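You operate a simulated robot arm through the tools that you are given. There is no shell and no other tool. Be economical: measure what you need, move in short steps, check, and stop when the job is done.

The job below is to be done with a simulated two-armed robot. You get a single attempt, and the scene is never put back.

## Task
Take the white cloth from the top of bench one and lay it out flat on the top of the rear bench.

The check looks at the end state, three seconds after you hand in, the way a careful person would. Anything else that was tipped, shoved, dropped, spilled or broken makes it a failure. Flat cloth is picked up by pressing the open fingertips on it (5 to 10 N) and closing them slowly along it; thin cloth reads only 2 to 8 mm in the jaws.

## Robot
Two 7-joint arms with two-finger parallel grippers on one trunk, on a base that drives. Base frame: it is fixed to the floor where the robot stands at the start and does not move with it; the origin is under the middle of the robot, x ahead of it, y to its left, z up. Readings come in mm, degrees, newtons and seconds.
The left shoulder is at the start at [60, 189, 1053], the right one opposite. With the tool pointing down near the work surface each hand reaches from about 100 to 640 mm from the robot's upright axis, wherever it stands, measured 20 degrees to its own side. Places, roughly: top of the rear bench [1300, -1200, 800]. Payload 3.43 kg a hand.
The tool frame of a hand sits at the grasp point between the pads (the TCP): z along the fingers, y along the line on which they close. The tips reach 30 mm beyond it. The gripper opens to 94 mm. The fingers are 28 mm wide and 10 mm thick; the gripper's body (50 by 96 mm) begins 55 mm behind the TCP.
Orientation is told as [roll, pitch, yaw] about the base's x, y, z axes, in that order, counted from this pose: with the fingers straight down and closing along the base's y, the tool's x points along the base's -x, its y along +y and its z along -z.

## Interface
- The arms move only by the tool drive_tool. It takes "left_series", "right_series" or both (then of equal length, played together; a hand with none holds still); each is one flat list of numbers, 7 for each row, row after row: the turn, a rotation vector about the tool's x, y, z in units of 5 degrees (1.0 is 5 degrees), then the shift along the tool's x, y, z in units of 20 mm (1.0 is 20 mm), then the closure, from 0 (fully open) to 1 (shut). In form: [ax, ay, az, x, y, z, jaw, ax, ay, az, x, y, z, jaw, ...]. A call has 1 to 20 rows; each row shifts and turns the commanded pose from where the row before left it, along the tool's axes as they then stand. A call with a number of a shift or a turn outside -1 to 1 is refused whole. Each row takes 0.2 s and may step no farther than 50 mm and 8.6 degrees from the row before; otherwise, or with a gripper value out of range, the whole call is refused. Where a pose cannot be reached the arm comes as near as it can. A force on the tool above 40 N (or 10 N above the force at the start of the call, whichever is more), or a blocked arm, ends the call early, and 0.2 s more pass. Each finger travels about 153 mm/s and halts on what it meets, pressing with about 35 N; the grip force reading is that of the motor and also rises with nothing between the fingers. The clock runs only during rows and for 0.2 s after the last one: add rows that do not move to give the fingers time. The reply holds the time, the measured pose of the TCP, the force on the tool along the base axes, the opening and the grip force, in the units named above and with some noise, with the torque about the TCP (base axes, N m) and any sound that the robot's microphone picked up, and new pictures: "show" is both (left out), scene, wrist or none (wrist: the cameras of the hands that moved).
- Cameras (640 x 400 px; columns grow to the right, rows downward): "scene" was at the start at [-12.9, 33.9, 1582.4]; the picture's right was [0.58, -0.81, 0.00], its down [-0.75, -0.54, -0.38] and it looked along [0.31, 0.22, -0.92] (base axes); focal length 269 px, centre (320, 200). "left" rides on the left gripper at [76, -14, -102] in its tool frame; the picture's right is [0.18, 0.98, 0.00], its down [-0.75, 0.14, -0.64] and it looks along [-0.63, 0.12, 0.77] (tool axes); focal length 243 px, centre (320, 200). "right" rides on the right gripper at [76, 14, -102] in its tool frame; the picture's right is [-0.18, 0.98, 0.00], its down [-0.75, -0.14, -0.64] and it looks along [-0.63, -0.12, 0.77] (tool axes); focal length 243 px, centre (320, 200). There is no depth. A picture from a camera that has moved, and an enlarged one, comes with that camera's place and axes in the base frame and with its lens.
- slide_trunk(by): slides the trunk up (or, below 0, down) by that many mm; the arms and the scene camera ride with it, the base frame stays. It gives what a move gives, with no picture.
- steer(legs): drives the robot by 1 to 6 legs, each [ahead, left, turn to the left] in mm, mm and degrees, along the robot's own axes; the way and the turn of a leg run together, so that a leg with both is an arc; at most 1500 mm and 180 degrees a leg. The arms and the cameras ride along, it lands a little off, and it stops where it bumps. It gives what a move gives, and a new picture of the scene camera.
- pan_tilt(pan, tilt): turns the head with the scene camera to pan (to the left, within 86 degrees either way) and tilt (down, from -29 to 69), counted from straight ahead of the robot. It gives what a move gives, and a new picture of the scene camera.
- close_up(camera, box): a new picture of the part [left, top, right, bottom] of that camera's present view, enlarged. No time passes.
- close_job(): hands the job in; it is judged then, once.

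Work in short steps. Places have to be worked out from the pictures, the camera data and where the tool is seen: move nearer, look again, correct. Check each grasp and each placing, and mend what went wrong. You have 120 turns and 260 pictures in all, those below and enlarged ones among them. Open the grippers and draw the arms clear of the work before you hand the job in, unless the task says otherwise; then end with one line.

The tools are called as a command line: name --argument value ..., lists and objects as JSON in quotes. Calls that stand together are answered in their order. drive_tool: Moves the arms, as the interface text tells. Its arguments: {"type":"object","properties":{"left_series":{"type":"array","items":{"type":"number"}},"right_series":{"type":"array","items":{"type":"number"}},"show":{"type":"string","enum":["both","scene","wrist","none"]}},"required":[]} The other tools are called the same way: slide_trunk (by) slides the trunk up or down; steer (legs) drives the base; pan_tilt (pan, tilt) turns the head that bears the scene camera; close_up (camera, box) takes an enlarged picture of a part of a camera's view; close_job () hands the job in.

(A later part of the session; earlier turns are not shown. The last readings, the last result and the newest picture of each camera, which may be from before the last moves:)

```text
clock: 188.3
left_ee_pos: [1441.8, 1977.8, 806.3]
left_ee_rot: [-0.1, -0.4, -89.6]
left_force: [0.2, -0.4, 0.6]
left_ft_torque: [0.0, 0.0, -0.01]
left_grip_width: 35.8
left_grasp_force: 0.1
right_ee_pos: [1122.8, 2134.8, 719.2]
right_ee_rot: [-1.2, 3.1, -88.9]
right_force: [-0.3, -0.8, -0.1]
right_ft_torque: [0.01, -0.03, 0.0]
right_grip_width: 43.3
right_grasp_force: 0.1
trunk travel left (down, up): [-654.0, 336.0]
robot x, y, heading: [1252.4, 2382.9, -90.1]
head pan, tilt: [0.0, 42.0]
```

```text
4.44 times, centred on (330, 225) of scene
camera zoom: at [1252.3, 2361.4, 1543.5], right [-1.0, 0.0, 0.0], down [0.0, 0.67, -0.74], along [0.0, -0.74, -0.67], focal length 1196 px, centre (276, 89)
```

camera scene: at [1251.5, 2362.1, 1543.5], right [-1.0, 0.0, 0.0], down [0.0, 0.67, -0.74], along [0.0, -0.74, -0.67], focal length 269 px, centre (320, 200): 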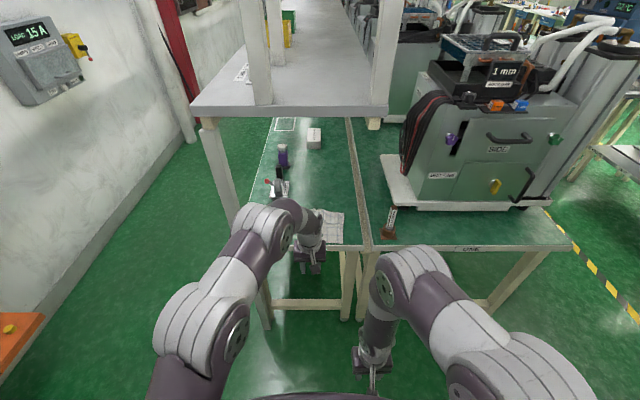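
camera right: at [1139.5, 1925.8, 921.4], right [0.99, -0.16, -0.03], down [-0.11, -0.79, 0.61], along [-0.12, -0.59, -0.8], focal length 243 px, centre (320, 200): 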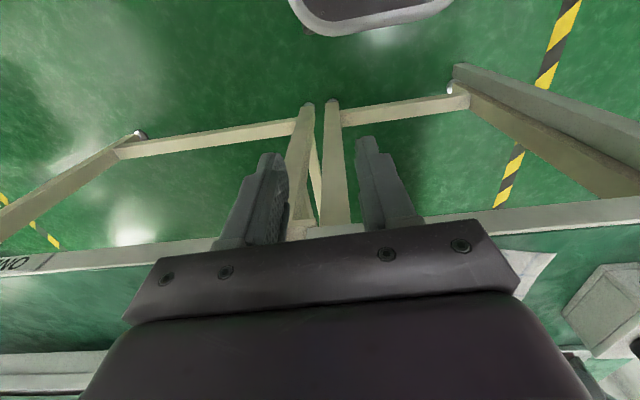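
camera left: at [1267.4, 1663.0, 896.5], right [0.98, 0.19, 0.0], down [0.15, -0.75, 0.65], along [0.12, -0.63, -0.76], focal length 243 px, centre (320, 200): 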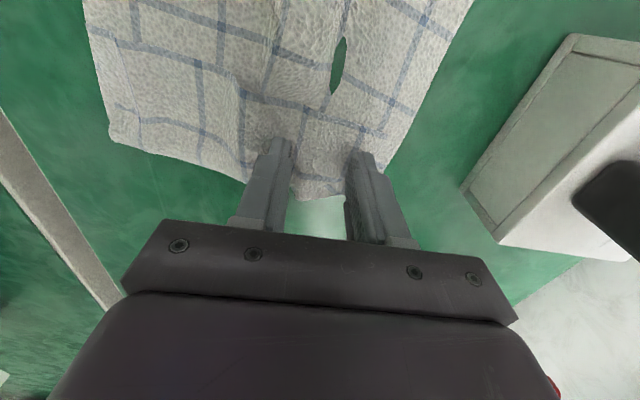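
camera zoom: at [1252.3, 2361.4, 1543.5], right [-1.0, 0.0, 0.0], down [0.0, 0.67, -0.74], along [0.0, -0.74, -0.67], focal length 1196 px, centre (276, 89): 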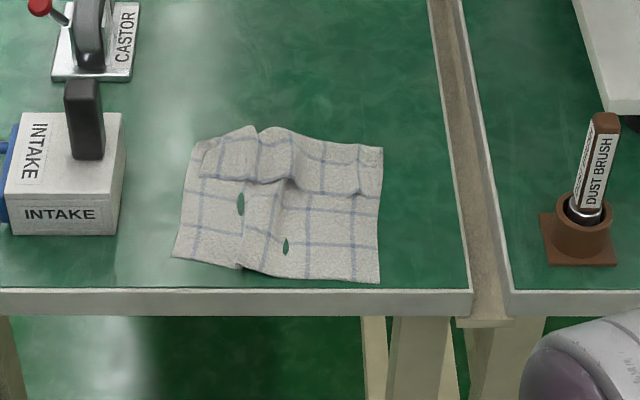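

Now it's clear. The far strip is Z-folded: its crease is at y≈1622, with about 75 mm hidden, and the far edge lies at y≈1542–1570. I'll press with the left fingertips spread wide just inside that far edge and drag it away from me to unfold it. First I set the left hand in line and tuck the right away low.

drive_tool --left_series '[0, 0, 0, -0.475, -1, 0, 0.3, 0, 0, 0, -0.475, -1, 0, 0, 0, 0, 0, -0.475, -1, 0, 0, 0, 0, 0, -0.475, -1, 0, 0, 0, 0, 0, -0.475, -1, 0, 0, 0, 0, 0, -0.475, -1, 0, 0, 0, 0, 0, -0.475, -1, 0, 0, 0, 0, 0, -0.475, -1, 0, 0, 0, 0, 0, -0.475, -1, 0, 0, 0, 0, 0, -0.475, -0.9, 0, 0, 0, 0, 0, 0, 0, 0, 0]' --right_series '[0, 0, 0, 0.3, -0.3, 0.5, 0.54, 0, 0, 0, 0.3, -0.3, 0.5, 0.54, 0, 0, 0, 0.3, -0.3, 0.5, 0.54, 0, 0, 0, 0.3, -0.3, 0.5, 0.54, 0, 0, 0, 0.3, -0.3, 0.5, 0.54, 0, 0, 0, 0.3, -0.3, 0.5, 0.54, 0, 0, 0, 0.3, -0.3, 0.5, 0.54, 0, 0, 0, 0.3, -0.3, 0.5, 0.54, 0, 0, 0, 0.3, -0.3, 0.5, 0.54, 0, 0, 0, 0.3, -0.3, 0.5, 0.54, 0, 0, 0, 0, 0, 0, 0.54]' --show "scene"

```text
clock: 190.7
left_ee_pos: [1244.7, 1881.3, 805.6]
left_ee_rot: [-0.1, -0.3, -89.6]
left_force: [0.6, -0.6, 0.9]
left_ft_torque: [0.0, 0.04, 0.02]
left_grip_width: 94.0
left_grasp_force: 0.0
right_ee_pos: [1058.8, 2196.2, 626.1]
right_ee_rot: [-1.3, 3.0, -88.9]
right_force: [1.1, 0.3, -0.7]
right_ft_torque: [0.0, -0.03, -0.01]
right_grip_width: 43.0
right_grasp_force: 0.1
right hand out of reach, approached as far as the arm can: row 3, 4, 5, 6
trunk travel left (down, up): [-654.0, 336.0]
robot x, y, heading: [1249.4, 2390.4, -90.1]
head pan, tilt: [0.0, 42.0]
camera scene: at [1252.0, 2361.5, 1543.5], right [-1.0, 0.0, 0.0], down [0.0, 0.67, -0.74], along [0.0, -0.74, -0.67], focal length 269 px, centre (320, 200)
```

scene: 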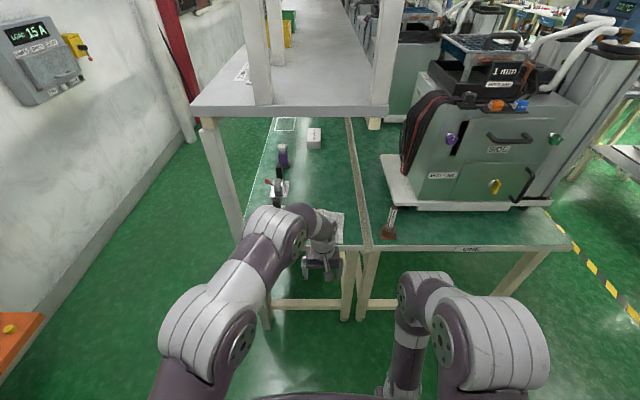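

The left hand is spread to 94 mm and lined up. I drive 295 mm ahead and check clearances.

steer --legs '[[295, 0, 0]]'

close_up --camera "left" --box '[0, 0, 640, 400]'

```text
clock: 192.7
left_ee_pos: [1244.2, 1578.6, 805.8]
left_ee_rot: [-0.1, -0.2, -89.5]
left_force: [-0.1, -1.6, 0.6]
left_ft_torque: [0.01, 0.0, -0.01]
left_grip_width: 94.0
left_grasp_force: 0.1
right_ee_pos: [1060.4, 1892.8, 627.9]
right_ee_rot: [-1.2, 3.1, -88.8]
right_force: [-0.8, -0.6, -0.7]
right_ft_torque: [0.01, -0.02, 0.0]
right_grip_width: 43.3
right_grasp_force: 0.0
trunk travel left (down, up): [-654.0, 336.0]
robot x, y, heading: [1251.3, 2085.3, -89.9]
head pan, tilt: [0.0, 42.0]
camera scene: at [1251.8, 2057.5, 1543.4], right [-1.0, 0.0, 0.0], down [0.0, 0.67, -0.74], along [0.0, -0.74, -0.67], focal length 269 px, centre (320, 200)
```

scene: 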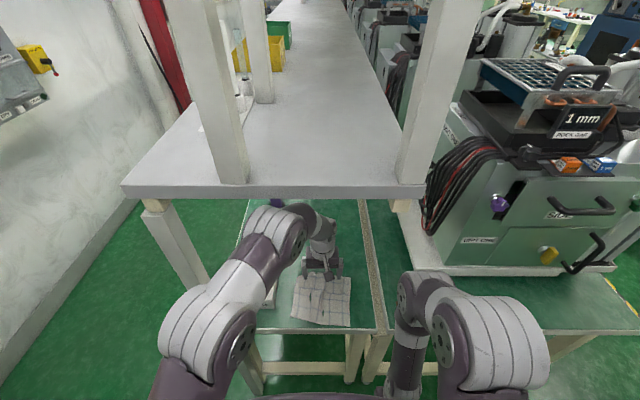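

```text
1.00 times, centred on (320, 200) of left (not enlarged: the box is as wide or as high as the picture)
camera zoom: at [1230.2, 1656.1, 908.4], right [0.98, 0.19, 0.0], down [0.15, -0.75, 0.65], along [0.12, -0.63, -0.76], focal length 243 px, centre (320, 200)
```

zoom: 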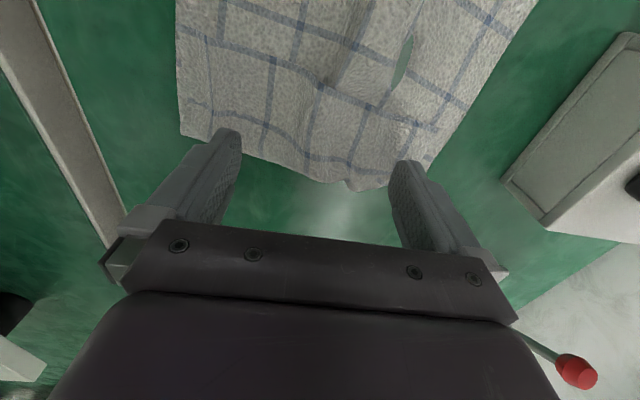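

Both spread tips are just inside the far edge. I lower to near contact.

drive_tool --left_series '[0, 0, 0, 0.1, 0, 0.4, 0, 0, 0, 0, 0, 0, 0.4, 0, 0, 0, 0, 0, 0, 0.2, 0, 0, 0, 0, 0, 0, 0.1, 0, 0, 0, 0, 0, 0, 0, 0]' --show "none"

```text
clock: 193.9
left_ee_pos: [1244.8, 1580.0, 783.0]
left_ee_rot: [0.0, -0.3, -89.5]
left_force: [-0.1, -0.3, -0.6]
left_ft_torque: [-0.03, 0.01, 0.0]
left_grip_width: 93.9
left_grasp_force: 0.1
right_ee_pos: [1059.7, 1893.2, 627.9]
right_ee_rot: [-1.2, 3.0, -88.9]
right_force: [0.4, 0.3, 0.0]
right_ft_torque: [-0.02, 0.03, 0.0]
right_grip_width: 43.0
right_grasp_force: 0.0
trunk travel left (down, up): [-654.0, 336.0]
robot x, y, heading: [1252.3, 2080.1, -89.8]
head pan, tilt: [0.0, 42.0]
```

drive_tool --left_series '[0, 0, 0, 0, 0, 0.08, 0, 0, 0, 0, 0, 0, 0, 0]' --show "none"

drive_tool --left_series '[0, 0, 0, 0, 0, 0.04, 0, 0, 0, 0, 0, 0, 0, 0]' --show "none"

```text
clock: 194.5
left_ee_pos: [1245.4, 1581.0, 782.3]
left_ee_rot: [-0.1, -0.4, -89.4]
left_force: [-1.1, 0.1, 2.1]
left_ft_torque: [-0.03, -0.11, -0.01]
left_grip_width: 94.0
left_grasp_force: 0.0
right_ee_pos: [1058.9, 1893.4, 628.3]
right_ee_rot: [-1.3, 3.0, -88.7]
right_force: [-0.4, 0.3, 0.2]
right_ft_torque: [0.01, -0.01, 0.0]
right_grip_width: 43.1
right_grasp_force: 0.1
trunk travel left (down, up): [-654.0, 336.0]
robot x, y, heading: [1248.5, 2080.0, -89.9]
head pan, tilt: [0.0, 42.0]
```

```text
clock: 195.1
left_ee_pos: [1244.2, 1581.0, 782.6]
left_ee_rot: [-0.1, -0.3, -89.5]
left_force: [-0.6, -0.4, 4.0]
left_ft_torque: [-0.05, -0.2, 0.02]
left_grip_width: 93.7
left_grasp_force: 0.1
right_ee_pos: [1059.2, 1892.8, 627.8]
right_ee_rot: [-1.3, 3.0, -88.8]
right_force: [0.0, 0.0, -0.2]
right_ft_torque: [0.0, 0.02, 0.03]
right_grip_width: 43.4
right_grasp_force: 0.0
trunk travel left (down, up): [-654.0, 336.0]
robot x, y, heading: [1253.7, 2074.9, -90.1]
head pan, tilt: [0.0, 42.0]
```

Light contact. I press a touch more and drag the far edge 56 mm away.

drive_tool --left_series '[0, 0, 0, 0, 0, 0.04, 0, 0, 0, 0, 0, 0, 0, 0, 0, 0, 0, -0.2, 0, 0, 0, 0, 0, 0, -0.2, 0, 0, 0, 0, 0, 0, -0.3, 0, 0, 0, 0, 0, 0, -0.3, 0, 0, 0, 0, 0, 0, -0.3, 0, 0, 0, 0, 0, 0, -0.3, 0, 0, 0, 0, 0, 0, -0.3, 0, 0, 0, 0, 0, 0, -0.3, 0, 0, 0, 0, 0, 0, -0.3, 0, 0, 0, 0, 0, 0, -0.3, 0, 0, 0]'

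```text
clock: 197.7
left_ee_pos: [1244.3, 1527.4, 781.7]
left_ee_rot: [-0.1, -0.5, -89.6]
left_force: [-0.1, 5.5, 14.2]
left_ft_torque: [0.04, -0.77, 0.3]
left_grip_width: 93.8
left_grasp_force: 0.1
right_ee_pos: [1059.3, 1895.9, 628.2]
right_ee_rot: [-1.3, 3.0, -88.8]
right_force: [-1.2, -0.3, 0.3]
right_ft_torque: [-0.03, -0.01, -0.02]
right_grip_width: 43.3
right_grasp_force: 0.1
trunk travel left (down, up): [-654.0, 336.0]
robot x, y, heading: [1253.5, 2081.5, -90.0]
head pan, tilt: [0.0, 42.0]
camera scene: at [1251.5, 2061.8, 1543.5], right [-1.0, 0.0, 0.0], down [0.0, 0.67, -0.74], along [0.0, -0.74, -0.67], focal length 269 px, centre (320, 200)
camera left: at [1229.8, 1603.7, 884.8], right [0.98, 0.19, 0.0], down [0.15, -0.75, 0.65], along [0.12, -0.64, -0.76], focal length 243 px, centre (320, 200)
```

scene: 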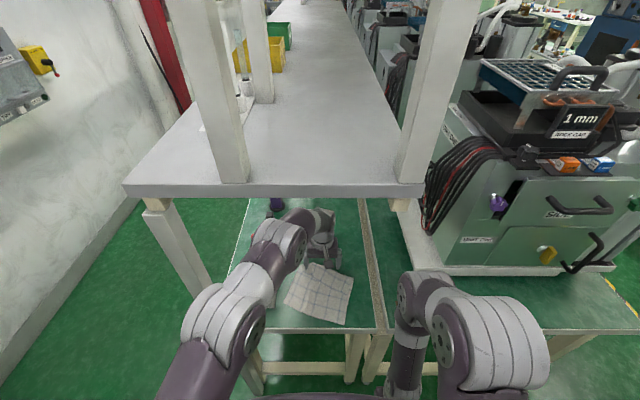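
left: 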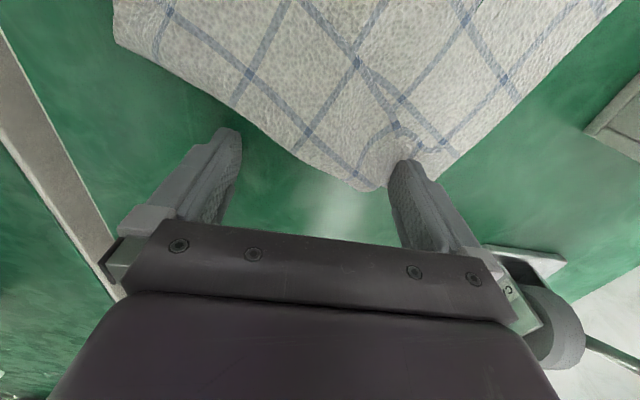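

The far-left corner came along, the pleat opened, and the cloth has turned a little. I take a close look.

close_up --camera "scene" --box '[240, 230, 400, 340]'

```text
3.64 times, centred on (320, 285) of scene
camera zoom: at [1251.5, 2061.8, 1543.5], right [-1.0, 0.0, 0.0], down [0.0, 0.67, -0.74], along [0.0, -0.74, -0.67], focal length 979 px, centre (320, -109)
```

zoom: 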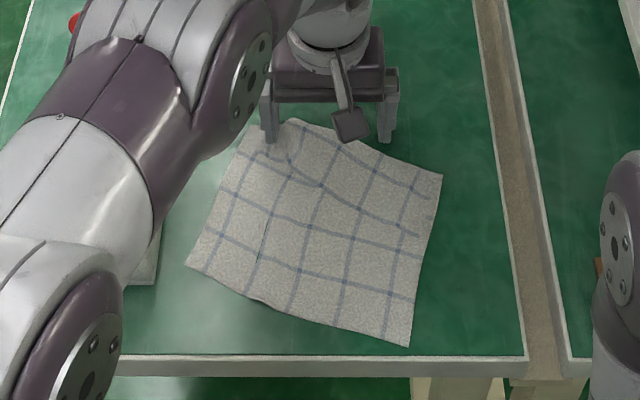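

A crease remains from about (1272,1580) to (1169,1634), since the far-right side wasn't pulled. I lift, drive 25 mm closer, turn the hand 22° clockwise to match the edge, and set it over the far strip at about (1218,1561).

drive_tool --left_series '[0, 0, 0, 0, 0, -0.5, 0, 0, 0, 0, 0, 0, -0.6, 0.2, 0, 0, 0, 0.5, -0.3, 0, 0.47, 0, 0, 0, 0.5, -0.3, 0, 0.47, 0, 0, 0, 0.5, -0.3, 0, 0.47, 0, 0, 0.88, 0.5, -0.3, 0, 0.47, 0, 0, 0.88, 0, 0, 0, 0.47, 0, 0, 0.88, 0, 0, 0, 0.47, 0, 0, 0.88, 0, 0, 0, 0.47, 0, 0, 0.88, 0, 0, 0, 0.47]' --show "none"

steer --legs '[[20, 0, 0]]'

close_up --camera "left" --box '[0, 0, 640, 400]'

```text
clock: 199.9
left_ee_pos: [1221.6, 1566.2, 802.4]
left_ee_rot: [0.0, -0.2, -111.6]
left_force: [-0.6, 0.5, -0.3]
left_ft_torque: [0.0, -0.01, -0.01]
left_grip_width: 49.7
left_grasp_force: 0.0
right_ee_pos: [1059.0, 1893.2, 628.1]
right_ee_rot: [-1.3, 3.1, -88.8]
right_force: [0.1, -0.1, -0.9]
right_ft_torque: [-0.02, -0.03, -0.01]
right_grip_width: 43.0
right_grasp_force: 0.1
trunk travel left (down, up): [-654.0, 336.0]
robot x, y, heading: [1251.0, 2083.8, -89.8]
head pan, tilt: [0.0, 42.0]
```

```text
clock: 200.7
left_ee_pos: [1221.5, 1545.7, 802.5]
left_ee_rot: [0.0, -0.3, -111.5]
left_force: [-0.3, -0.7, 0.5]
left_ft_torque: [0.02, -0.02, -0.05]
left_grip_width: 49.9
left_grasp_force: 0.1
right_ee_pos: [1060.0, 1874.6, 627.3]
right_ee_rot: [-1.4, 3.0, -88.8]
right_force: [0.2, -0.6, -0.2]
right_ft_torque: [-0.01, 0.04, 0.0]
right_grip_width: 43.3
right_grasp_force: 0.1
trunk travel left (down, up): [-654.0, 336.0]
robot x, y, heading: [1254.9, 2065.9, -89.8]
head pan, tilt: [0.0, 42.0]
camera scene: at [1251.8, 2039.1, 1543.5], right [-1.0, 0.0, 0.0], down [0.0, 0.67, -0.74], along [0.0, -0.74, -0.67], focal length 269 px, centre (320, 200)
```

scene: 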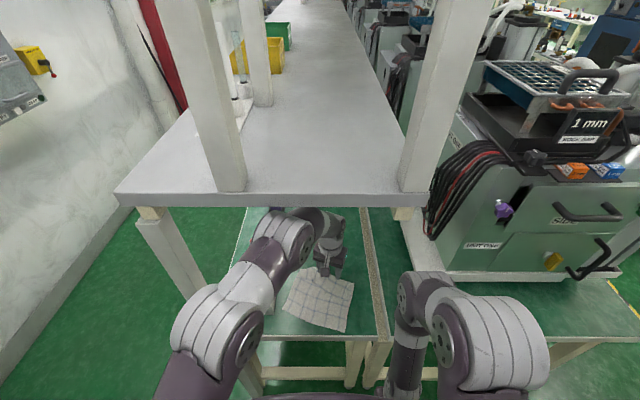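

```text
1.00 times, centred on (320, 200) of left (not enlarged: the box is as wide or as high as the picture)
camera zoom: at [1236.4, 1623.1, 906.0], right [0.98, -0.19, 0.0], down [-0.14, -0.75, 0.65], along [-0.12, -0.63, -0.76], focal length 243 px, centre (320, 200)
```

zoom: 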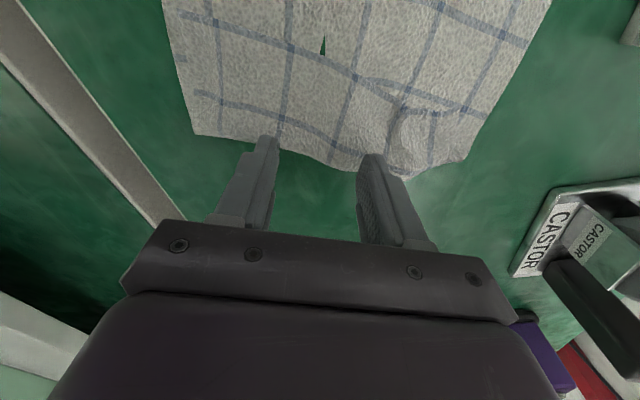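

The far edge now runs straight from (1141,1570) to (1322,1514), at its full width. I shift the hand back 8 mm so both tips land on the cloth, and lower.

drive_tool --left_series '[0, 0, 0, 0.4, 0, 0.3, 0.47, 0, 0, 0, 0, 0, 0.4, 0.47, 0, 0, 0, 0, 0, 0.2, 0.47, 0, 0, 0, 0, 0, 0.1, 0.47, 0, 0, 0, 0, 0, 0.05, 0.47, 0, 0, 0, 0, 0, 0, 0.47]' --show "none"

drive_tool --left_series '[0, 0, 0, 0, 0, 0.04, 0.47, 0, 0, 0, 0, 0, 0, 0.47]' --show "none"

```text
clock: 202.1
left_ee_pos: [1224.9, 1553.6, 781.9]
left_ee_rot: [0.0, -0.3, -111.5]
left_force: [-0.3, 0.6, 1.7]
left_ft_torque: [-0.02, 0.02, 0.03]
left_grip_width: 50.0
left_grasp_force: 0.1
right_ee_pos: [1060.8, 1874.2, 628.7]
right_ee_rot: [-1.3, 3.0, -88.8]
right_force: [0.1, 1.0, -0.7]
right_ft_torque: [0.0, 0.0, 0.02]
right_grip_width: 43.5
right_grasp_force: 0.0
trunk travel left (down, up): [-654.0, 336.0]
robot x, y, heading: [1248.9, 2063.0, -89.8]
head pan, tilt: [0.0, 42.0]
```

```text
clock: 202.7
left_ee_pos: [1225.3, 1553.5, 781.6]
left_ee_rot: [0.1, -0.5, -111.5]
left_force: [0.0, 0.2, 10.5]
left_ft_torque: [0.05, -0.09, 0.03]
left_grip_width: 50.0
left_grasp_force: 0.0
right_ee_pos: [1059.8, 1875.5, 628.3]
right_ee_rot: [-1.3, 3.0, -88.7]
right_force: [0.4, 0.1, 0.2]
right_ft_torque: [0.04, -0.02, 0.01]
right_grip_width: 43.3
right_grasp_force: 0.0
trunk travel left (down, up): [-654.0, 336.0]
robot x, y, heading: [1253.7, 2065.9, -89.8]
head pan, tilt: [0.0, 42.0]
```

Contact at 10 N. I drag 45 mm along the strip's normal, forward and to the right.

drive_tool --left_series '[0, 0, 0, -0.2, 0, 0, 0.47, 0, 0, 0, -0.25, 0, 0, 0.47, 0, 0, 0, -0.3, 0, 0, 0.47, 0, 0, 0, -0.3, 0, 0, 0.47, 0, 0, 0, -0.3, 0, 0, 0.47, 0, 0, 0, -0.3, 0, 0, 0.47, 0, 0, 0, -0.3, 0, 0, 0.47, 0, 0, 0, -0.3, 0, 0, 0.47]' --show "wrist"

close_up --camera "scene" --box '[240, 230, 400, 340]'

```text
clock: 204.5
left_ee_pos: [1207.8, 1513.4, 781.6]
left_ee_rot: [0.0, -0.3, -111.5]
left_force: [-1.0, 2.7, 4.0]
left_ft_torque: [0.08, -0.03, 0.01]
left_grip_width: 50.0
left_grasp_force: 0.0
right_ee_pos: [1060.4, 1874.7, 628.6]
right_ee_rot: [-1.3, 3.0, -88.8]
right_force: [0.0, -0.5, -0.5]
right_ft_torque: [-0.01, -0.03, 0.03]
right_grip_width: 43.2
right_grasp_force: 0.0
trunk travel left (down, up): [-654.0, 336.0]
robot x, y, heading: [1250.1, 2064.9, -90.0]
head pan, tilt: [0.0, 42.0]
camera left: at [1222.9, 1589.5, 884.6], right [0.98, -0.19, 0.0], down [-0.14, -0.75, 0.65], along [-0.12, -0.63, -0.76], focal length 243 px, centre (320, 200)
```

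left: 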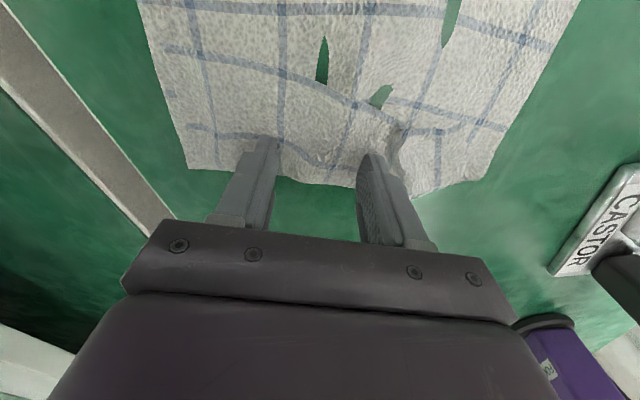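

```text
3.64 times, centred on (320, 285) of scene
camera zoom: at [1251.7, 2039.6, 1543.3], right [-1.0, 0.0, 0.0], down [0.0, 0.67, -0.74], along [0.0, -0.74, -0.67], focal length 979 px, centre (320, -109)
```

zoom: 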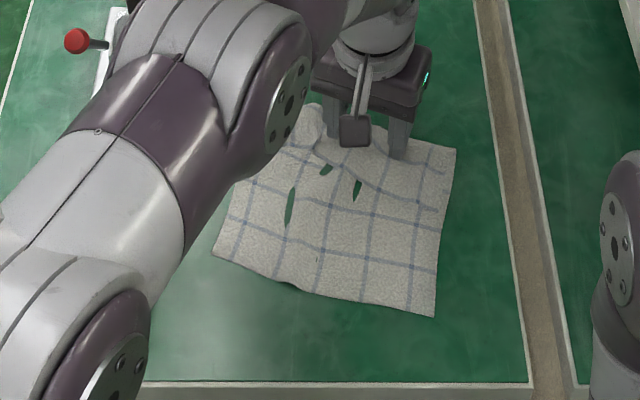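

The cloth has moved forward intact and is now well inside the bench end. I zoom in to judge whether the crease is still an overlap.

close_up --camera "left" --box '[130, 0, 590, 200]'

close_up --camera "scene" --box '[285, 255, 365, 315]'

```text
1.39 times, centred on (360, 100) of left
camera zoom: at [1222.9, 1589.5, 884.6], right [0.98, -0.19, 0.0], down [-0.14, -0.75, 0.65], along [-0.12, -0.63, -0.76], focal length 338 px, centre (264, 339)
```

zoom: 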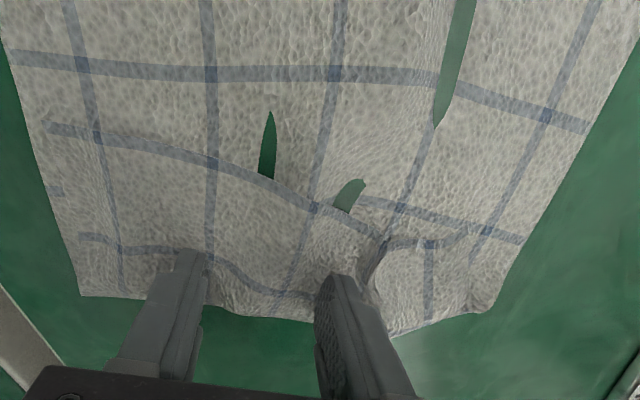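

```text
6.67 times, centred on (325, 285) of scene
camera zoom: at [1251.7, 2039.6, 1543.3], right [-1.0, 0.0, 0.0], down [0.0, 0.67, -0.74], along [0.0, -0.74, -0.67], focal length 1795 px, centre (287, -367)
```

zoom: 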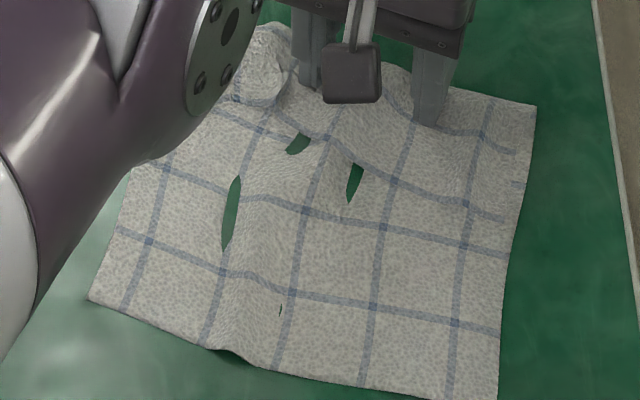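

The right side still has a Z-fold: four or five grid lines sit too close near y≈1590. I'll hold the far strip with the left hand and draw the near part back with the right. To bring the right hand in safely, I lift the left, back out, and pre-extend the right arm.

drive_tool --left_series '[0, 0, 0, 0, 0, -0.5, 0.47, 0, 0, 0, 0, 0, -0.6, 0.47]' --show "none"

steer --legs '[[-300, 0, 0]]'

drive_tool --right_series '[-0.26, -0.6, 0, 0, 0, 0, 0.54, 0, 0, 0, -1, 0.5, -0.81, 0.54, 0, 0, 0, -1, 0.5, -0.81, 0.54, 0, 0, 0, -1, 0.5, -0.81, 0.54, 0, 0, 0, -1, 0.5, -0.81, 0.54, 0, 0, 0, -1, 0.5, -0.81, 0.54, 0, 0, 0, -1, 0.5, -0.81, 0.54, 0, 0, 0, -1, 0.5, -0.81, 0.54, 0, 0, 0, -1, 0.5, -0.81, 0.54, 0, 0, 0, -1, 0.5, -0.81, 0.54, 0, 0, 0, -1, 0.5, -0.81, 0.54, 0, 0, 0, -1, 0.5, -0.81, 0.54, 0, 0, 0, 0, 0, 0, 0.54]' --show "scene"

close_up --camera "scene" --box '[280, 160, 380, 250]'

```text
clock: 205.1
left_ee_pos: [1207.6, 1512.7, 804.1]
left_ee_rot: [0.0, -0.3, -111.5]
left_force: [0.1, 0.3, 0.6]
left_ft_torque: [-0.02, -0.02, 0.0]
left_grip_width: 49.8
left_grasp_force: 0.0
right_ee_pos: [1060.8, 1873.8, 628.6]
right_ee_rot: [-1.3, 3.1, -88.7]
right_force: [0.0, -0.2, 0.0]
right_ft_torque: [0.02, -0.03, -0.01]
right_grip_width: 43.2
right_grasp_force: 0.1
trunk travel left (down, up): [-654.0, 336.0]
robot x, y, heading: [1248.9, 2063.6, -90.0]
head pan, tilt: [0.0, 42.0]
```

```text
clock: 207.2
left_ee_pos: [1205.9, 1823.2, 803.6]
left_ee_rot: [0.0, -0.5, -111.6]
left_force: [1.0, -0.4, 0.5]
left_ft_torque: [0.05, 0.06, 0.01]
left_grip_width: 49.8
left_grasp_force: 0.0
right_ee_pos: [1059.2, 2185.4, 627.3]
right_ee_rot: [-1.3, 3.0, -88.9]
right_force: [0.3, -0.5, -0.2]
right_ft_torque: [-0.02, 0.0, -0.01]
right_grip_width: 43.2
right_grasp_force: 0.1
trunk travel left (down, up): [-654.0, 336.0]
robot x, y, heading: [1253.5, 2373.0, -90.4]
head pan, tilt: [0.0, 42.0]
camera scene: at [1251.5, 2351.0, 1543.5], right [-1.0, 0.0, 0.0], down [0.0, 0.67, -0.74], along [0.0, -0.74, -0.67], focal length 269 px, centre (320, 200)
```

scene: 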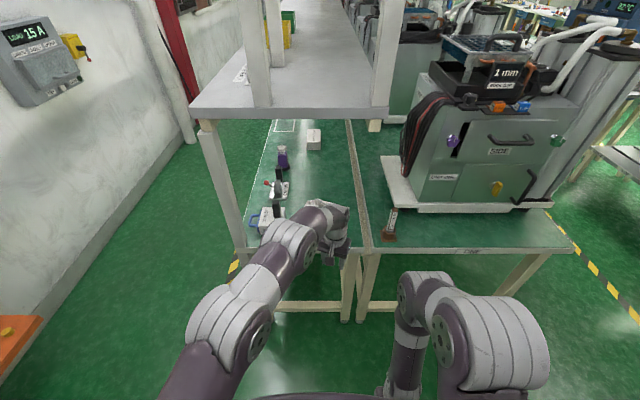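

```text
clock: 210.0
left_ee_pos: [1206.6, 1823.4, 803.0]
left_ee_rot: [0.0, -0.3, -111.5]
left_force: [0.2, 0.3, -0.3]
left_ft_torque: [0.04, -0.05, 0.0]
left_grip_width: 49.7
left_grasp_force: 0.1
right_ee_pos: [1175.7, 1967.4, 805.5]
right_ee_rot: [0.0, -0.1, -88.8]
right_force: [0.0, 0.0, 0.1]
right_ft_torque: [0.0, -0.03, -0.04]
right_grip_width: 43.3
right_grasp_force: 0.1
trunk travel left (down, up): [-654.0, 336.0]
robot x, y, heading: [1248.7, 2375.9, -89.8]
head pan, tilt: [0.0, 42.0]
camera scene: at [1251.4, 2350.1, 1543.5], right [-1.0, 0.0, 0.0], down [0.0, 0.67, -0.74], along [0.0, -0.74, -0.67], focal length 269 px, centre (320, 200)
```

scene: 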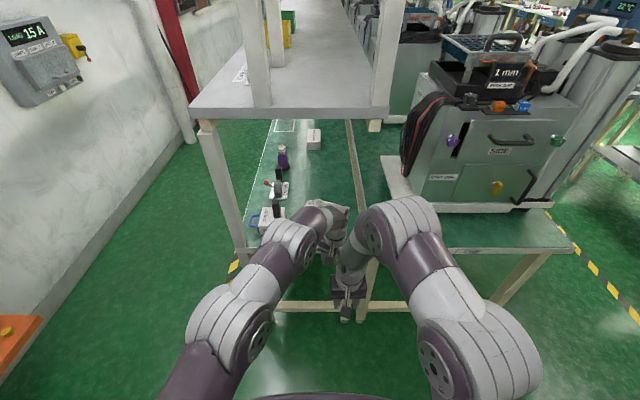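

```text
4.44 times, centred on (330, 205) of scene
camera zoom: at [1251.4, 2350.1, 1543.5], right [-1.0, 0.0, 0.0], down [0.0, 0.67, -0.74], along [0.0, -0.74, -0.67], focal length 1196 px, centre (276, 178)
```

zoom: 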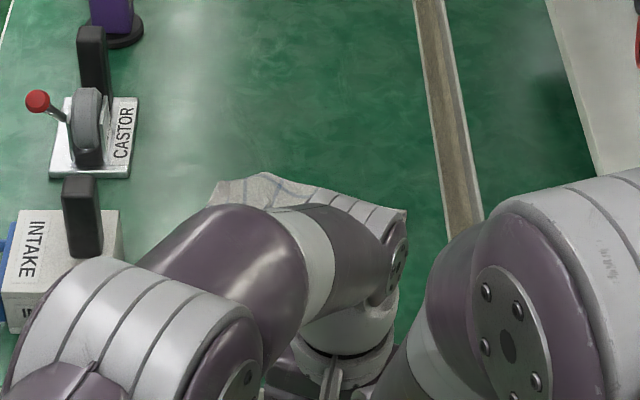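

The right wrist sits high when it's folded in, so I extend the right hand 34 mm further (and the left 10 mm) to lower its elbow before driving in under the shelf.

drive_tool --left_series '[0, 0, 0, -0.25, 0, 0, 0.47, 0, 0, 0, -0.25, 0, 0, 0.47, 0, 0, 0, 0, 0, 0, 0.47]' --right_series '[0, 0, 0, -0.85, 0, 0.1, 0.54, 0, 0, 0, -0.85, 0, 0.1, 0.54, 0, 0, 0, 0, 0, 0, 0.54]' --show "none"

steer --legs '[[200, 0, 0]]'

close_up --camera "scene" --box '[230, 170, 450, 310]'

```text
clock: 210.8
left_ee_pos: [1204.2, 1813.6, 804.6]
left_ee_rot: [0.0, -0.3, -111.7]
left_force: [-0.1, -0.4, 1.0]
left_ft_torque: [-0.01, 0.01, 0.03]
left_grip_width: 49.7
left_grasp_force: 0.0
right_ee_pos: [1175.2, 1933.9, 801.3]
right_ee_rot: [0.0, 0.0, -89.0]
right_force: [0.0, 1.1, -0.3]
right_ft_torque: [0.01, 0.0, 0.0]
right_grip_width: 43.2
right_grasp_force: 0.0
trunk travel left (down, up): [-654.0, 336.0]
robot x, y, heading: [1251.4, 2373.4, -89.9]
head pan, tilt: [0.0, 42.0]
```

```text
clock: 212.4
left_ee_pos: [1203.7, 1619.4, 802.9]
left_ee_rot: [-0.1, -0.3, -111.6]
left_force: [-0.7, 0.2, 0.0]
left_ft_torque: [0.04, 0.01, 0.0]
left_grip_width: 50.1
left_grasp_force: 0.0
right_ee_pos: [1174.1, 1740.0, 801.2]
right_ee_rot: [0.1, 0.1, -88.8]
right_force: [-1.4, -0.5, 0.4]
right_ft_torque: [0.03, 0.01, -0.02]
right_grip_width: 43.2
right_grasp_force: 0.1
trunk travel left (down, up): [-654.0, 336.0]
robot x, y, heading: [1251.8, 2180.5, -90.0]
head pan, tilt: [0.0, 42.0]
camera scene: at [1251.5, 2154.9, 1543.4], right [-1.0, 0.0, 0.0], down [0.0, 0.67, -0.74], along [0.0, -0.74, -0.67], focal length 269 px, centre (320, 200)
```

scene: 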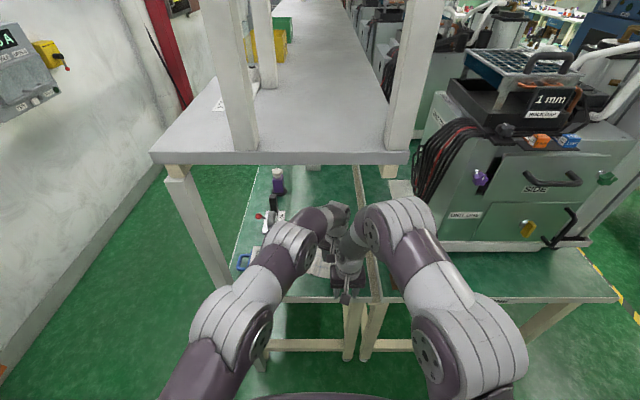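

```text
2.86 times, centred on (340, 240) of scene
camera zoom: at [1251.5, 2154.9, 1543.4], right [-1.0, 0.0, 0.0], down [0.0, 0.67, -0.74], along [0.0, -0.74, -0.67], focal length 769 px, centre (263, 86)
```

zoom: 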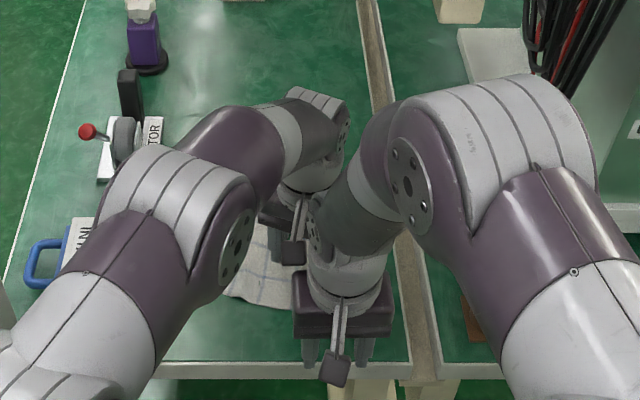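

A bracket hanging under the shelf at about (1110,1719), bottom z≈1208, is in the right wrist's way, so I won't bring the right hand in. I back out, tuck the right arm away, and tilt the left hand 20° forward with closed tips. That gives it the reach to pull just the far-right edge.

steer --legs '[[-195, 0, 0]]'

drive_tool --left_series '[0, -1, 0, 0, 0, 0, 1, 0, -1, 0, 0, 0, 0, 1, 0, -1, 0, 0, 0, 0, 1, 0, -1, 0, 0, 0, 0, 1, 0, 0, 0, 0, -0.5, 0, 1, 0, 0, 0, -0.6, -0.5, -0.21, 1, 0, 0, 0, -0.6, -0.5, -0.21, 1, 0, 0, 0, -0.6, -0.5, -0.21, 1, 0, 0, 0, -0.6, 0, -0.21, 1, 0, 0, 0, 0, 0, 0, 1, 0, 0, 0, 0, 0, 0, 1]' --right_series '[0, 0, 0, 1, -0.5, 0.81, 0.54, 0, 0, 0, 1, -0.5, 0.81, 0.54, 0, 0, 0, 1, -0.5, 0.81, 0.54, 0, 0, 0, 1, -0.5, 0.81, 0.54, 0, 0, 0, 1, -0.5, 0.81, 0.54, 0, 0, 0, 1, -0.5, 0.81, 0.54, 0, 0, 0, 1, -0.5, 0.81, 0.54, 0, 0, 0, 1, -0.5, 0.81, 0.54, 0, 0, 0, 1, -0.5, 0.81, 0.54, 0, 0, 0, 1, -0.5, 0.81, 0.54, 0, 0, 0, 1, -0.5, 0.5, 0.54]' --show "scene"

close_up --camera "left" --box '[0, 0, 640, 400]'

```text
clock: 214.0
left_ee_pos: [1203.6, 1818.3, 804.5]
left_ee_rot: [0.1, -0.4, -111.6]
left_force: [0.1, 0.8, 0.2]
left_ft_torque: [0.0, -0.03, 0.03]
left_grip_width: 49.7
left_grasp_force: 0.1
right_ee_pos: [1174.5, 1937.9, 801.9]
right_ee_rot: [0.0, -0.1, -88.9]
right_force: [0.7, 0.2, 0.4]
right_ft_torque: [-0.04, -0.01, -0.03]
right_grip_width: 43.1
right_grasp_force: 0.0
trunk travel left (down, up): [-654.0, 336.0]
robot x, y, heading: [1253.1, 2376.5, -90.2]
head pan, tilt: [0.0, 42.0]
camera scene: at [1251.7, 2354.8, 1543.5], right [-1.0, 0.0, 0.0], down [0.0, 0.67, -0.74], along [0.0, -0.74, -0.67], focal length 269 px, centre (320, 200)
```

scene: 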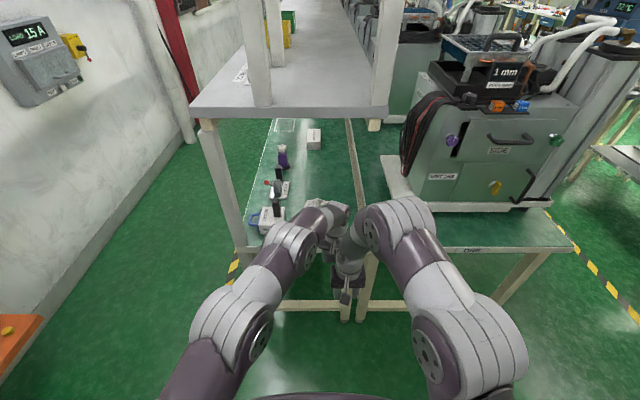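

```text
clock: 216.4
left_ee_pos: [1151.5, 1795.1, 837.1]
left_ee_rot: [-0.1, -20.3, -111.7]
left_force: [0.6, 0.6, -0.9]
left_ft_torque: [0.01, -0.02, -0.01]
left_grip_width: 0.1
left_grasp_force: 33.1
right_ee_pos: [1059.9, 2158.6, 629.9]
right_ee_rot: [0.0, -0.1, -88.8]
right_force: [-0.1, -0.6, -0.7]
right_ft_torque: [-0.01, 0.0, 0.0]
right_grip_width: 43.2
right_grasp_force: 0.0
trunk travel left (down, up): [-654.0, 336.0]
robot x, y, heading: [1251.7, 2376.8, -90.2]
head pan, tilt: [0.0, 42.0]
camera scene: at [1251.1, 2354.0, 1543.5], right [-1.0, 0.0, 0.0], down [0.0, 0.67, -0.74], along [0.0, -0.74, -0.67], focal length 269 px, centre (320, 200)
```

scene: 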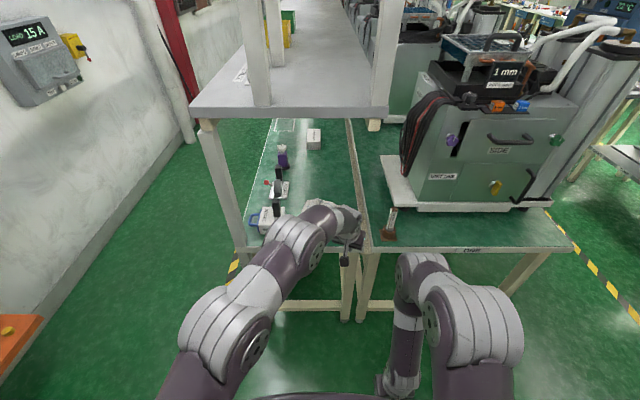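

```text
1.00 times, centred on (320, 200) of left (not enlarged: the box is as wide or as high as the picture)
camera zoom: at [1179.2, 1899.6, 907.8], right [0.98, -0.2, -0.06], down [-0.05, -0.5, 0.86], along [-0.21, -0.84, -0.5], focal length 243 px, centre (320, 200)
```

zoom: 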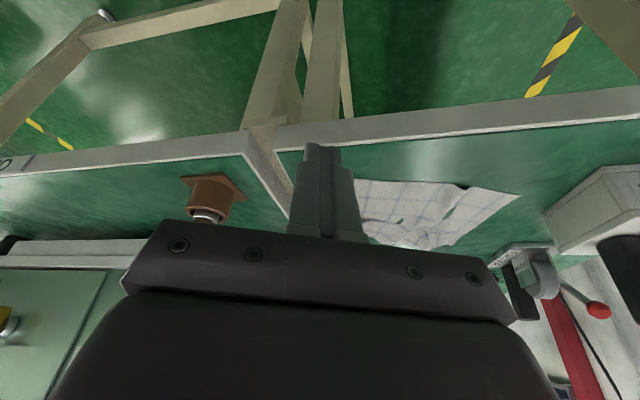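

Reach looks fine. I lower to z≈806 and test a further 25 mm of extension here in free air.

drive_tool --left_series '[0, 0, 0, -0.213, 0, 0.63, 1, 0, 0, 0, -0.213, 0, 0.63, 1, 0, 0, 0, -0.213, 0, 0.63, 1, 0, 0, 0, 0, 0, 0, 1]' --show "none"

```text
clock: 217.4
left_ee_pos: [1143.1, 1771.9, 805.3]
left_ee_rot: [0.0, -20.2, -111.7]
left_force: [0.3, -0.1, 0.4]
left_ft_torque: [0.01, 0.0, -0.03]
left_grip_width: 0.2
left_grasp_force: 32.9
right_ee_pos: [1060.6, 2158.3, 629.5]
right_ee_rot: [0.0, -0.1, -89.0]
right_force: [0.3, -0.6, 0.4]
right_ft_torque: [0.0, -0.02, -0.01]
right_grip_width: 43.4
right_grasp_force: 0.0
trunk travel left (down, up): [-654.0, 336.0]
robot x, y, heading: [1253.0, 2377.4, -90.4]
head pan, tilt: [0.0, 42.0]
```

605 mm of reach works. I pull back 60 mm and drive in, to hover over the far-right edge.

drive_tool --left_series '[0, 0, 0, 0.705, 0, -0.257, 1, 0, 0, 0, 0.705, 0, -0.257, 1, 0, 0, 0, 0.705, 0, -0.257, 1, 0, 0, 0, 0.705, 0, -0.257, 1, 0, 0, 0, 0, 0, 0, 1]' --show "none"

steer --legs '[[306, 0, 0]]'

close_up --camera "left" --box '[0, 0, 640, 400]'

close_up --camera "scene" --box '[260, 230, 400, 340]'

```text
clock: 218.6
left_ee_pos: [1165.4, 1829.2, 806.5]
left_ee_rot: [0.1, -20.3, -111.7]
left_force: [-0.2, 0.8, -0.3]
left_ft_torque: [0.04, -0.02, 0.03]
left_grip_width: 0.2
left_grasp_force: 33.0
right_ee_pos: [1060.9, 2157.6, 629.8]
right_ee_rot: [0.0, 0.1, -88.9]
right_force: [-0.1, -0.9, 0.5]
right_ft_torque: [0.0, -0.01, 0.01]
right_grip_width: 43.3
right_grasp_force: 0.0
trunk travel left (down, up): [-654.0, 336.0]
robot x, y, heading: [1253.3, 2375.2, -90.3]
head pan, tilt: [0.0, 42.0]
```

```text
clock: 220.6
left_ee_pos: [1162.8, 1527.7, 806.7]
left_ee_rot: [0.0, -20.2, -111.8]
left_force: [0.2, -0.6, 0.3]
left_ft_torque: [-0.01, 0.0, 0.02]
left_grip_width: 0.0
left_grasp_force: 33.0
right_ee_pos: [1058.3, 1855.4, 629.7]
right_ee_rot: [0.0, 0.0, -89.1]
right_force: [0.2, -0.4, -0.1]
right_ft_torque: [0.05, 0.01, -0.03]
right_grip_width: 43.5
right_grasp_force: 0.1
trunk travel left (down, up): [-654.0, 336.0]
robot x, y, heading: [1251.3, 2075.7, -90.2]
head pan, tilt: [0.0, 42.0]
camera scene: at [1251.0, 2051.0, 1543.4], right [-1.0, 0.0, 0.0], down [0.0, 0.67, -0.74], along [0.0, -0.74, -0.67], focal length 269 px, centre (320, 200)
```

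scene: 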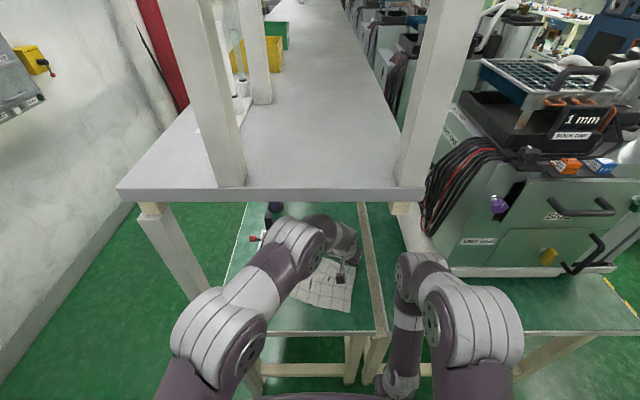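

```text
1.00 times, centred on (320, 200) of left (not enlarged: the box is as wide or as high as the picture)
camera zoom: at [1189.1, 1631.9, 876.5], right [0.98, -0.2, -0.06], down [-0.05, -0.5, 0.86], along [-0.21, -0.84, -0.5], focal length 243 px, centre (320, 200)
```

zoom: 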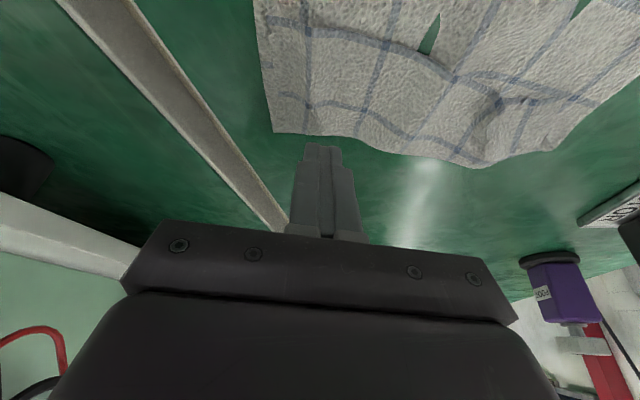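

```text
3.64 times, centred on (330, 285) of scene
camera zoom: at [1251.0, 2051.0, 1543.4], right [-1.0, 0.0, 0.0], down [0.0, 0.67, -0.74], along [0.0, -0.74, -0.67], focal length 979 px, centre (284, -109)
```

zoom: 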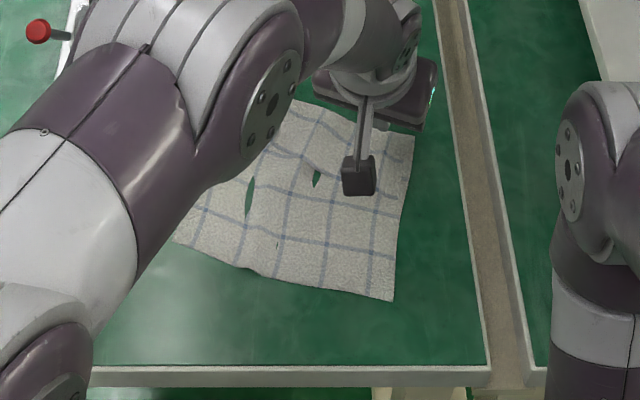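

The right part of the far edge runs from (1125,1519) to (1197,1492). I place the closed tip about 8 mm inside it near x≈1157 and come down to just above contact.

drive_tool --left_series '[0, 0, 0, -0.138, 0, 0.352, 1, 0, 0, 0, -0.138, 0, 0.352, 1, 0, 0, 0, -0.138, 0, 0.352, 1, 0, 0, 0, 0, 0, 0, 1]' --show "none"

drive_tool --left_series '[0, 0, 0, 0.034, 0, 0.094, 1, 0, 0, 0, 0, 0, 0, 1]' --show "wrist"

```text
clock: 221.6
left_ee_pos: [1156.9, 1514.0, 787.8]
left_ee_rot: [-0.1, -20.3, -111.8]
left_force: [0.1, 0.7, -1.0]
left_ft_torque: [-0.02, 0.01, 0.04]
left_grip_width: 0.3
left_grasp_force: 33.1
right_ee_pos: [1058.9, 1856.7, 629.3]
right_ee_rot: [0.0, 0.0, -89.0]
right_force: [0.0, -0.2, -0.2]
right_ft_torque: [0.01, -0.02, 0.03]
right_grip_width: 43.4
right_grasp_force: 0.0
trunk travel left (down, up): [-654.0, 336.0]
robot x, y, heading: [1251.4, 2076.8, -90.3]
head pan, tilt: [0.0, 42.0]
```

```text
clock: 222.2
left_ee_pos: [1158.0, 1514.3, 784.7]
left_ee_rot: [0.0, -20.2, -111.8]
left_force: [0.7, -0.4, 0.6]
left_ft_torque: [-0.01, -0.03, -0.02]
left_grip_width: 0.2
left_grasp_force: 33.3
right_ee_pos: [1059.2, 1856.7, 628.6]
right_ee_rot: [0.1, 0.0, -89.0]
right_force: [-0.4, -0.3, -0.2]
right_ft_torque: [-0.03, 0.01, -0.02]
right_grip_width: 43.4
right_grasp_force: 0.0
trunk travel left (down, up): [-654.0, 336.0]
robot x, y, heading: [1250.1, 2074.7, -90.1]
head pan, tilt: [0.0, 42.0]
camera left: at [1183.3, 1619.1, 856.8], right [0.98, -0.2, -0.06], down [-0.05, -0.5, 0.86], along [-0.21, -0.84, -0.5], focal length 243 px, centre (320, 200)
```

left: 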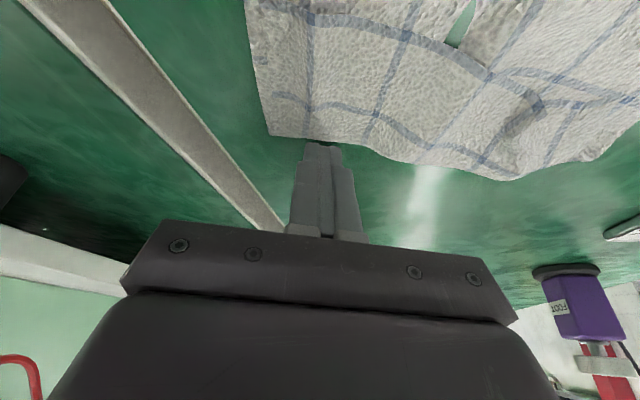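

The tip is right on the edge. I move it 6 mm back onto the cloth and press down.

drive_tool --left_series '[0, 0, 0, 0.31, 0, -0.03, 1, 0, 0, 0, 0, 0, 0, 1]' --show "none"

drive_tool --left_series '[0, 0, 0, 0.017, 0, 0.047, 1, 0, 0, 0, 0, 0, 0, 1]' --show "none"

```text
clock: 222.8
left_ee_pos: [1159.7, 1519.8, 786.3]
left_ee_rot: [0.0, -20.3, -111.9]
left_force: [-0.4, 0.5, 0.0]
left_ft_torque: [0.03, 0.01, 0.01]
left_grip_width: 0.0
left_grasp_force: 33.6
right_ee_pos: [1060.0, 1855.9, 630.7]
right_ee_rot: [0.0, 0.0, -89.0]
right_force: [0.2, -0.4, 0.4]
right_ft_torque: [0.01, -0.03, 0.04]
right_grip_width: 43.3
right_grasp_force: 0.0
trunk travel left (down, up): [-654.0, 336.0]
robot x, y, heading: [1251.5, 2075.1, -90.1]
head pan, tilt: [0.0, 42.0]
```

```text
clock: 223.4
left_ee_pos: [1159.3, 1519.9, 784.4]
left_ee_rot: [0.1, -20.3, -111.8]
left_force: [-0.3, 0.0, -0.1]
left_ft_torque: [-0.01, 0.0, -0.01]
left_grip_width: 0.1
left_grasp_force: 32.7
right_ee_pos: [1059.6, 1857.1, 629.5]
right_ee_rot: [0.1, 0.0, -89.1]
right_force: [-0.5, -0.1, -0.1]
right_ft_torque: [0.0, -0.03, 0.02]
right_grip_width: 43.3
right_grasp_force: 0.1
trunk travel left (down, up): [-654.0, 336.0]
robot x, y, heading: [1249.4, 2075.4, -90.3]
head pan, tilt: [0.0, 42.0]
```

drive_tool --left_series '[0, 0, 0, 0.02, 0, 0.055, 1, 0, 0, 0, 0, 0, 0, 1]' --show "none"

drive_tool --left_series '[0, 0, 0, 0.015, 0, 0.04, 1, 0, 0, 0, 0, 0, 0, 1]' --show "none"

```text
clock: 224.0
left_ee_pos: [1158.8, 1518.4, 785.5]
left_ee_rot: [0.0, -20.4, -111.8]
left_force: [-0.8, -0.4, 1.8]
left_ft_torque: [0.04, 0.03, 0.02]
left_grip_width: 0.1
left_grasp_force: 33.1
right_ee_pos: [1058.6, 1856.6, 630.7]
right_ee_rot: [-0.1, 0.0, -89.1]
right_force: [-0.2, -0.2, 1.1]
right_ft_torque: [0.0, 0.0, 0.0]
right_grip_width: 43.1
right_grasp_force: 0.0
trunk travel left (down, up): [-654.0, 336.0]
robot x, y, heading: [1248.4, 2073.9, -90.4]
head pan, tilt: [0.0, 42.0]
```

```text
clock: 224.6
left_ee_pos: [1159.0, 1520.0, 784.0]
left_ee_rot: [0.0, -20.4, -111.8]
left_force: [1.0, -0.6, 9.5]
left_ft_torque: [-0.01, -0.03, -0.02]
left_grip_width: 0.0
left_grasp_force: 33.2
right_ee_pos: [1059.4, 1856.3, 629.9]
right_ee_rot: [0.0, 0.0, -89.0]
right_force: [-0.6, 0.4, 0.3]
right_ft_torque: [0.01, 0.02, -0.02]
right_grip_width: 43.2
right_grasp_force: 0.0
trunk travel left (down, up): [-654.0, 336.0]
robot x, y, heading: [1252.0, 2076.5, -90.4]
head pan, tilt: [0.0, 42.0]
```

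Contact at 9.5 N. I drag the far-right edge 60 mm away from me.

drive_tool --left_series '[0, 0, 0, -0.28, 0.05, 0.102, 1, 0, 0, 0, -0.28, 0.05, 0.102, 1, 0, 0, 0, -0.28, 0.05, 0.102, 1, 0, 0, 0, -0.28, 0.05, 0.102, 1, 0, 0, 0, -0.28, 0.05, 0.102, 1, 0, 0, 0, -0.28, 0.05, 0.102, 1, 0, 0, 0, -0.28, 0.05, 0.102, 1, 0, 0, 0, -0.28, 0.05, 0.102, 1, 0, 0, 0, -0.28, 0.05, 0.102, 1, 0, 0, 0, -0.28, 0.05, 0.102, 1]' --show "wrist"

close_up --camera "scene" --box '[260, 230, 400, 340]'

```text
clock: 226.8
left_ee_pos: [1148.3, 1461.2, 783.3]
left_ee_rot: [0.0, -20.2, -111.8]
left_force: [-0.3, 0.5, 1.8]
left_ft_torque: [0.05, 0.0, 0.04]
left_grip_width: 0.0
left_grasp_force: 33.2
right_ee_pos: [1058.7, 1856.2, 629.6]
right_ee_rot: [-0.1, 0.0, -88.9]
right_force: [-0.4, -0.4, 0.3]
right_ft_torque: [0.01, 0.0, 0.01]
right_grip_width: 43.4
right_grasp_force: 0.1
trunk travel left (down, up): [-654.0, 336.0]
robot x, y, heading: [1250.4, 2072.5, -90.2]
head pan, tilt: [0.0, 42.0]
camera left: at [1173.7, 1565.1, 854.9], right [0.98, -0.2, -0.06], down [-0.05, -0.5, 0.86], along [-0.21, -0.84, -0.5], focal length 243 px, centre (320, 200)
```

left: 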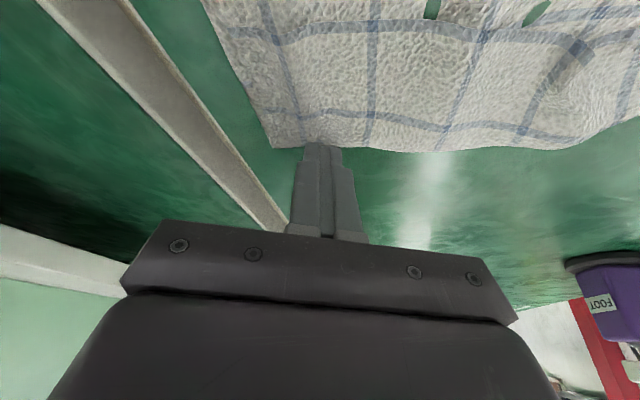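

```text
3.64 times, centred on (330, 285) of scene
camera zoom: at [1251.1, 2052.4, 1543.4], right [-1.0, 0.0, 0.0], down [0.0, 0.67, -0.74], along [0.0, -0.74, -0.67], focal length 979 px, centre (284, -109)
```

zoom: 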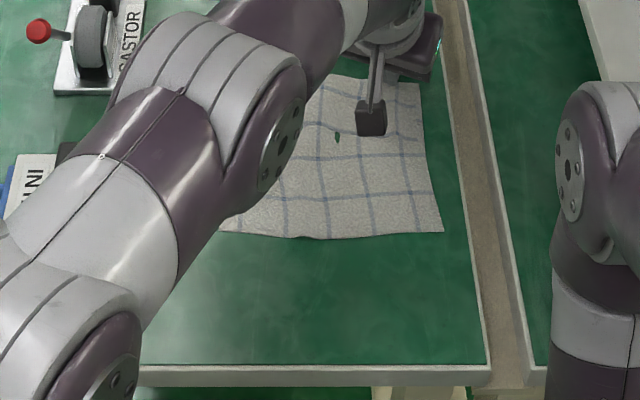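

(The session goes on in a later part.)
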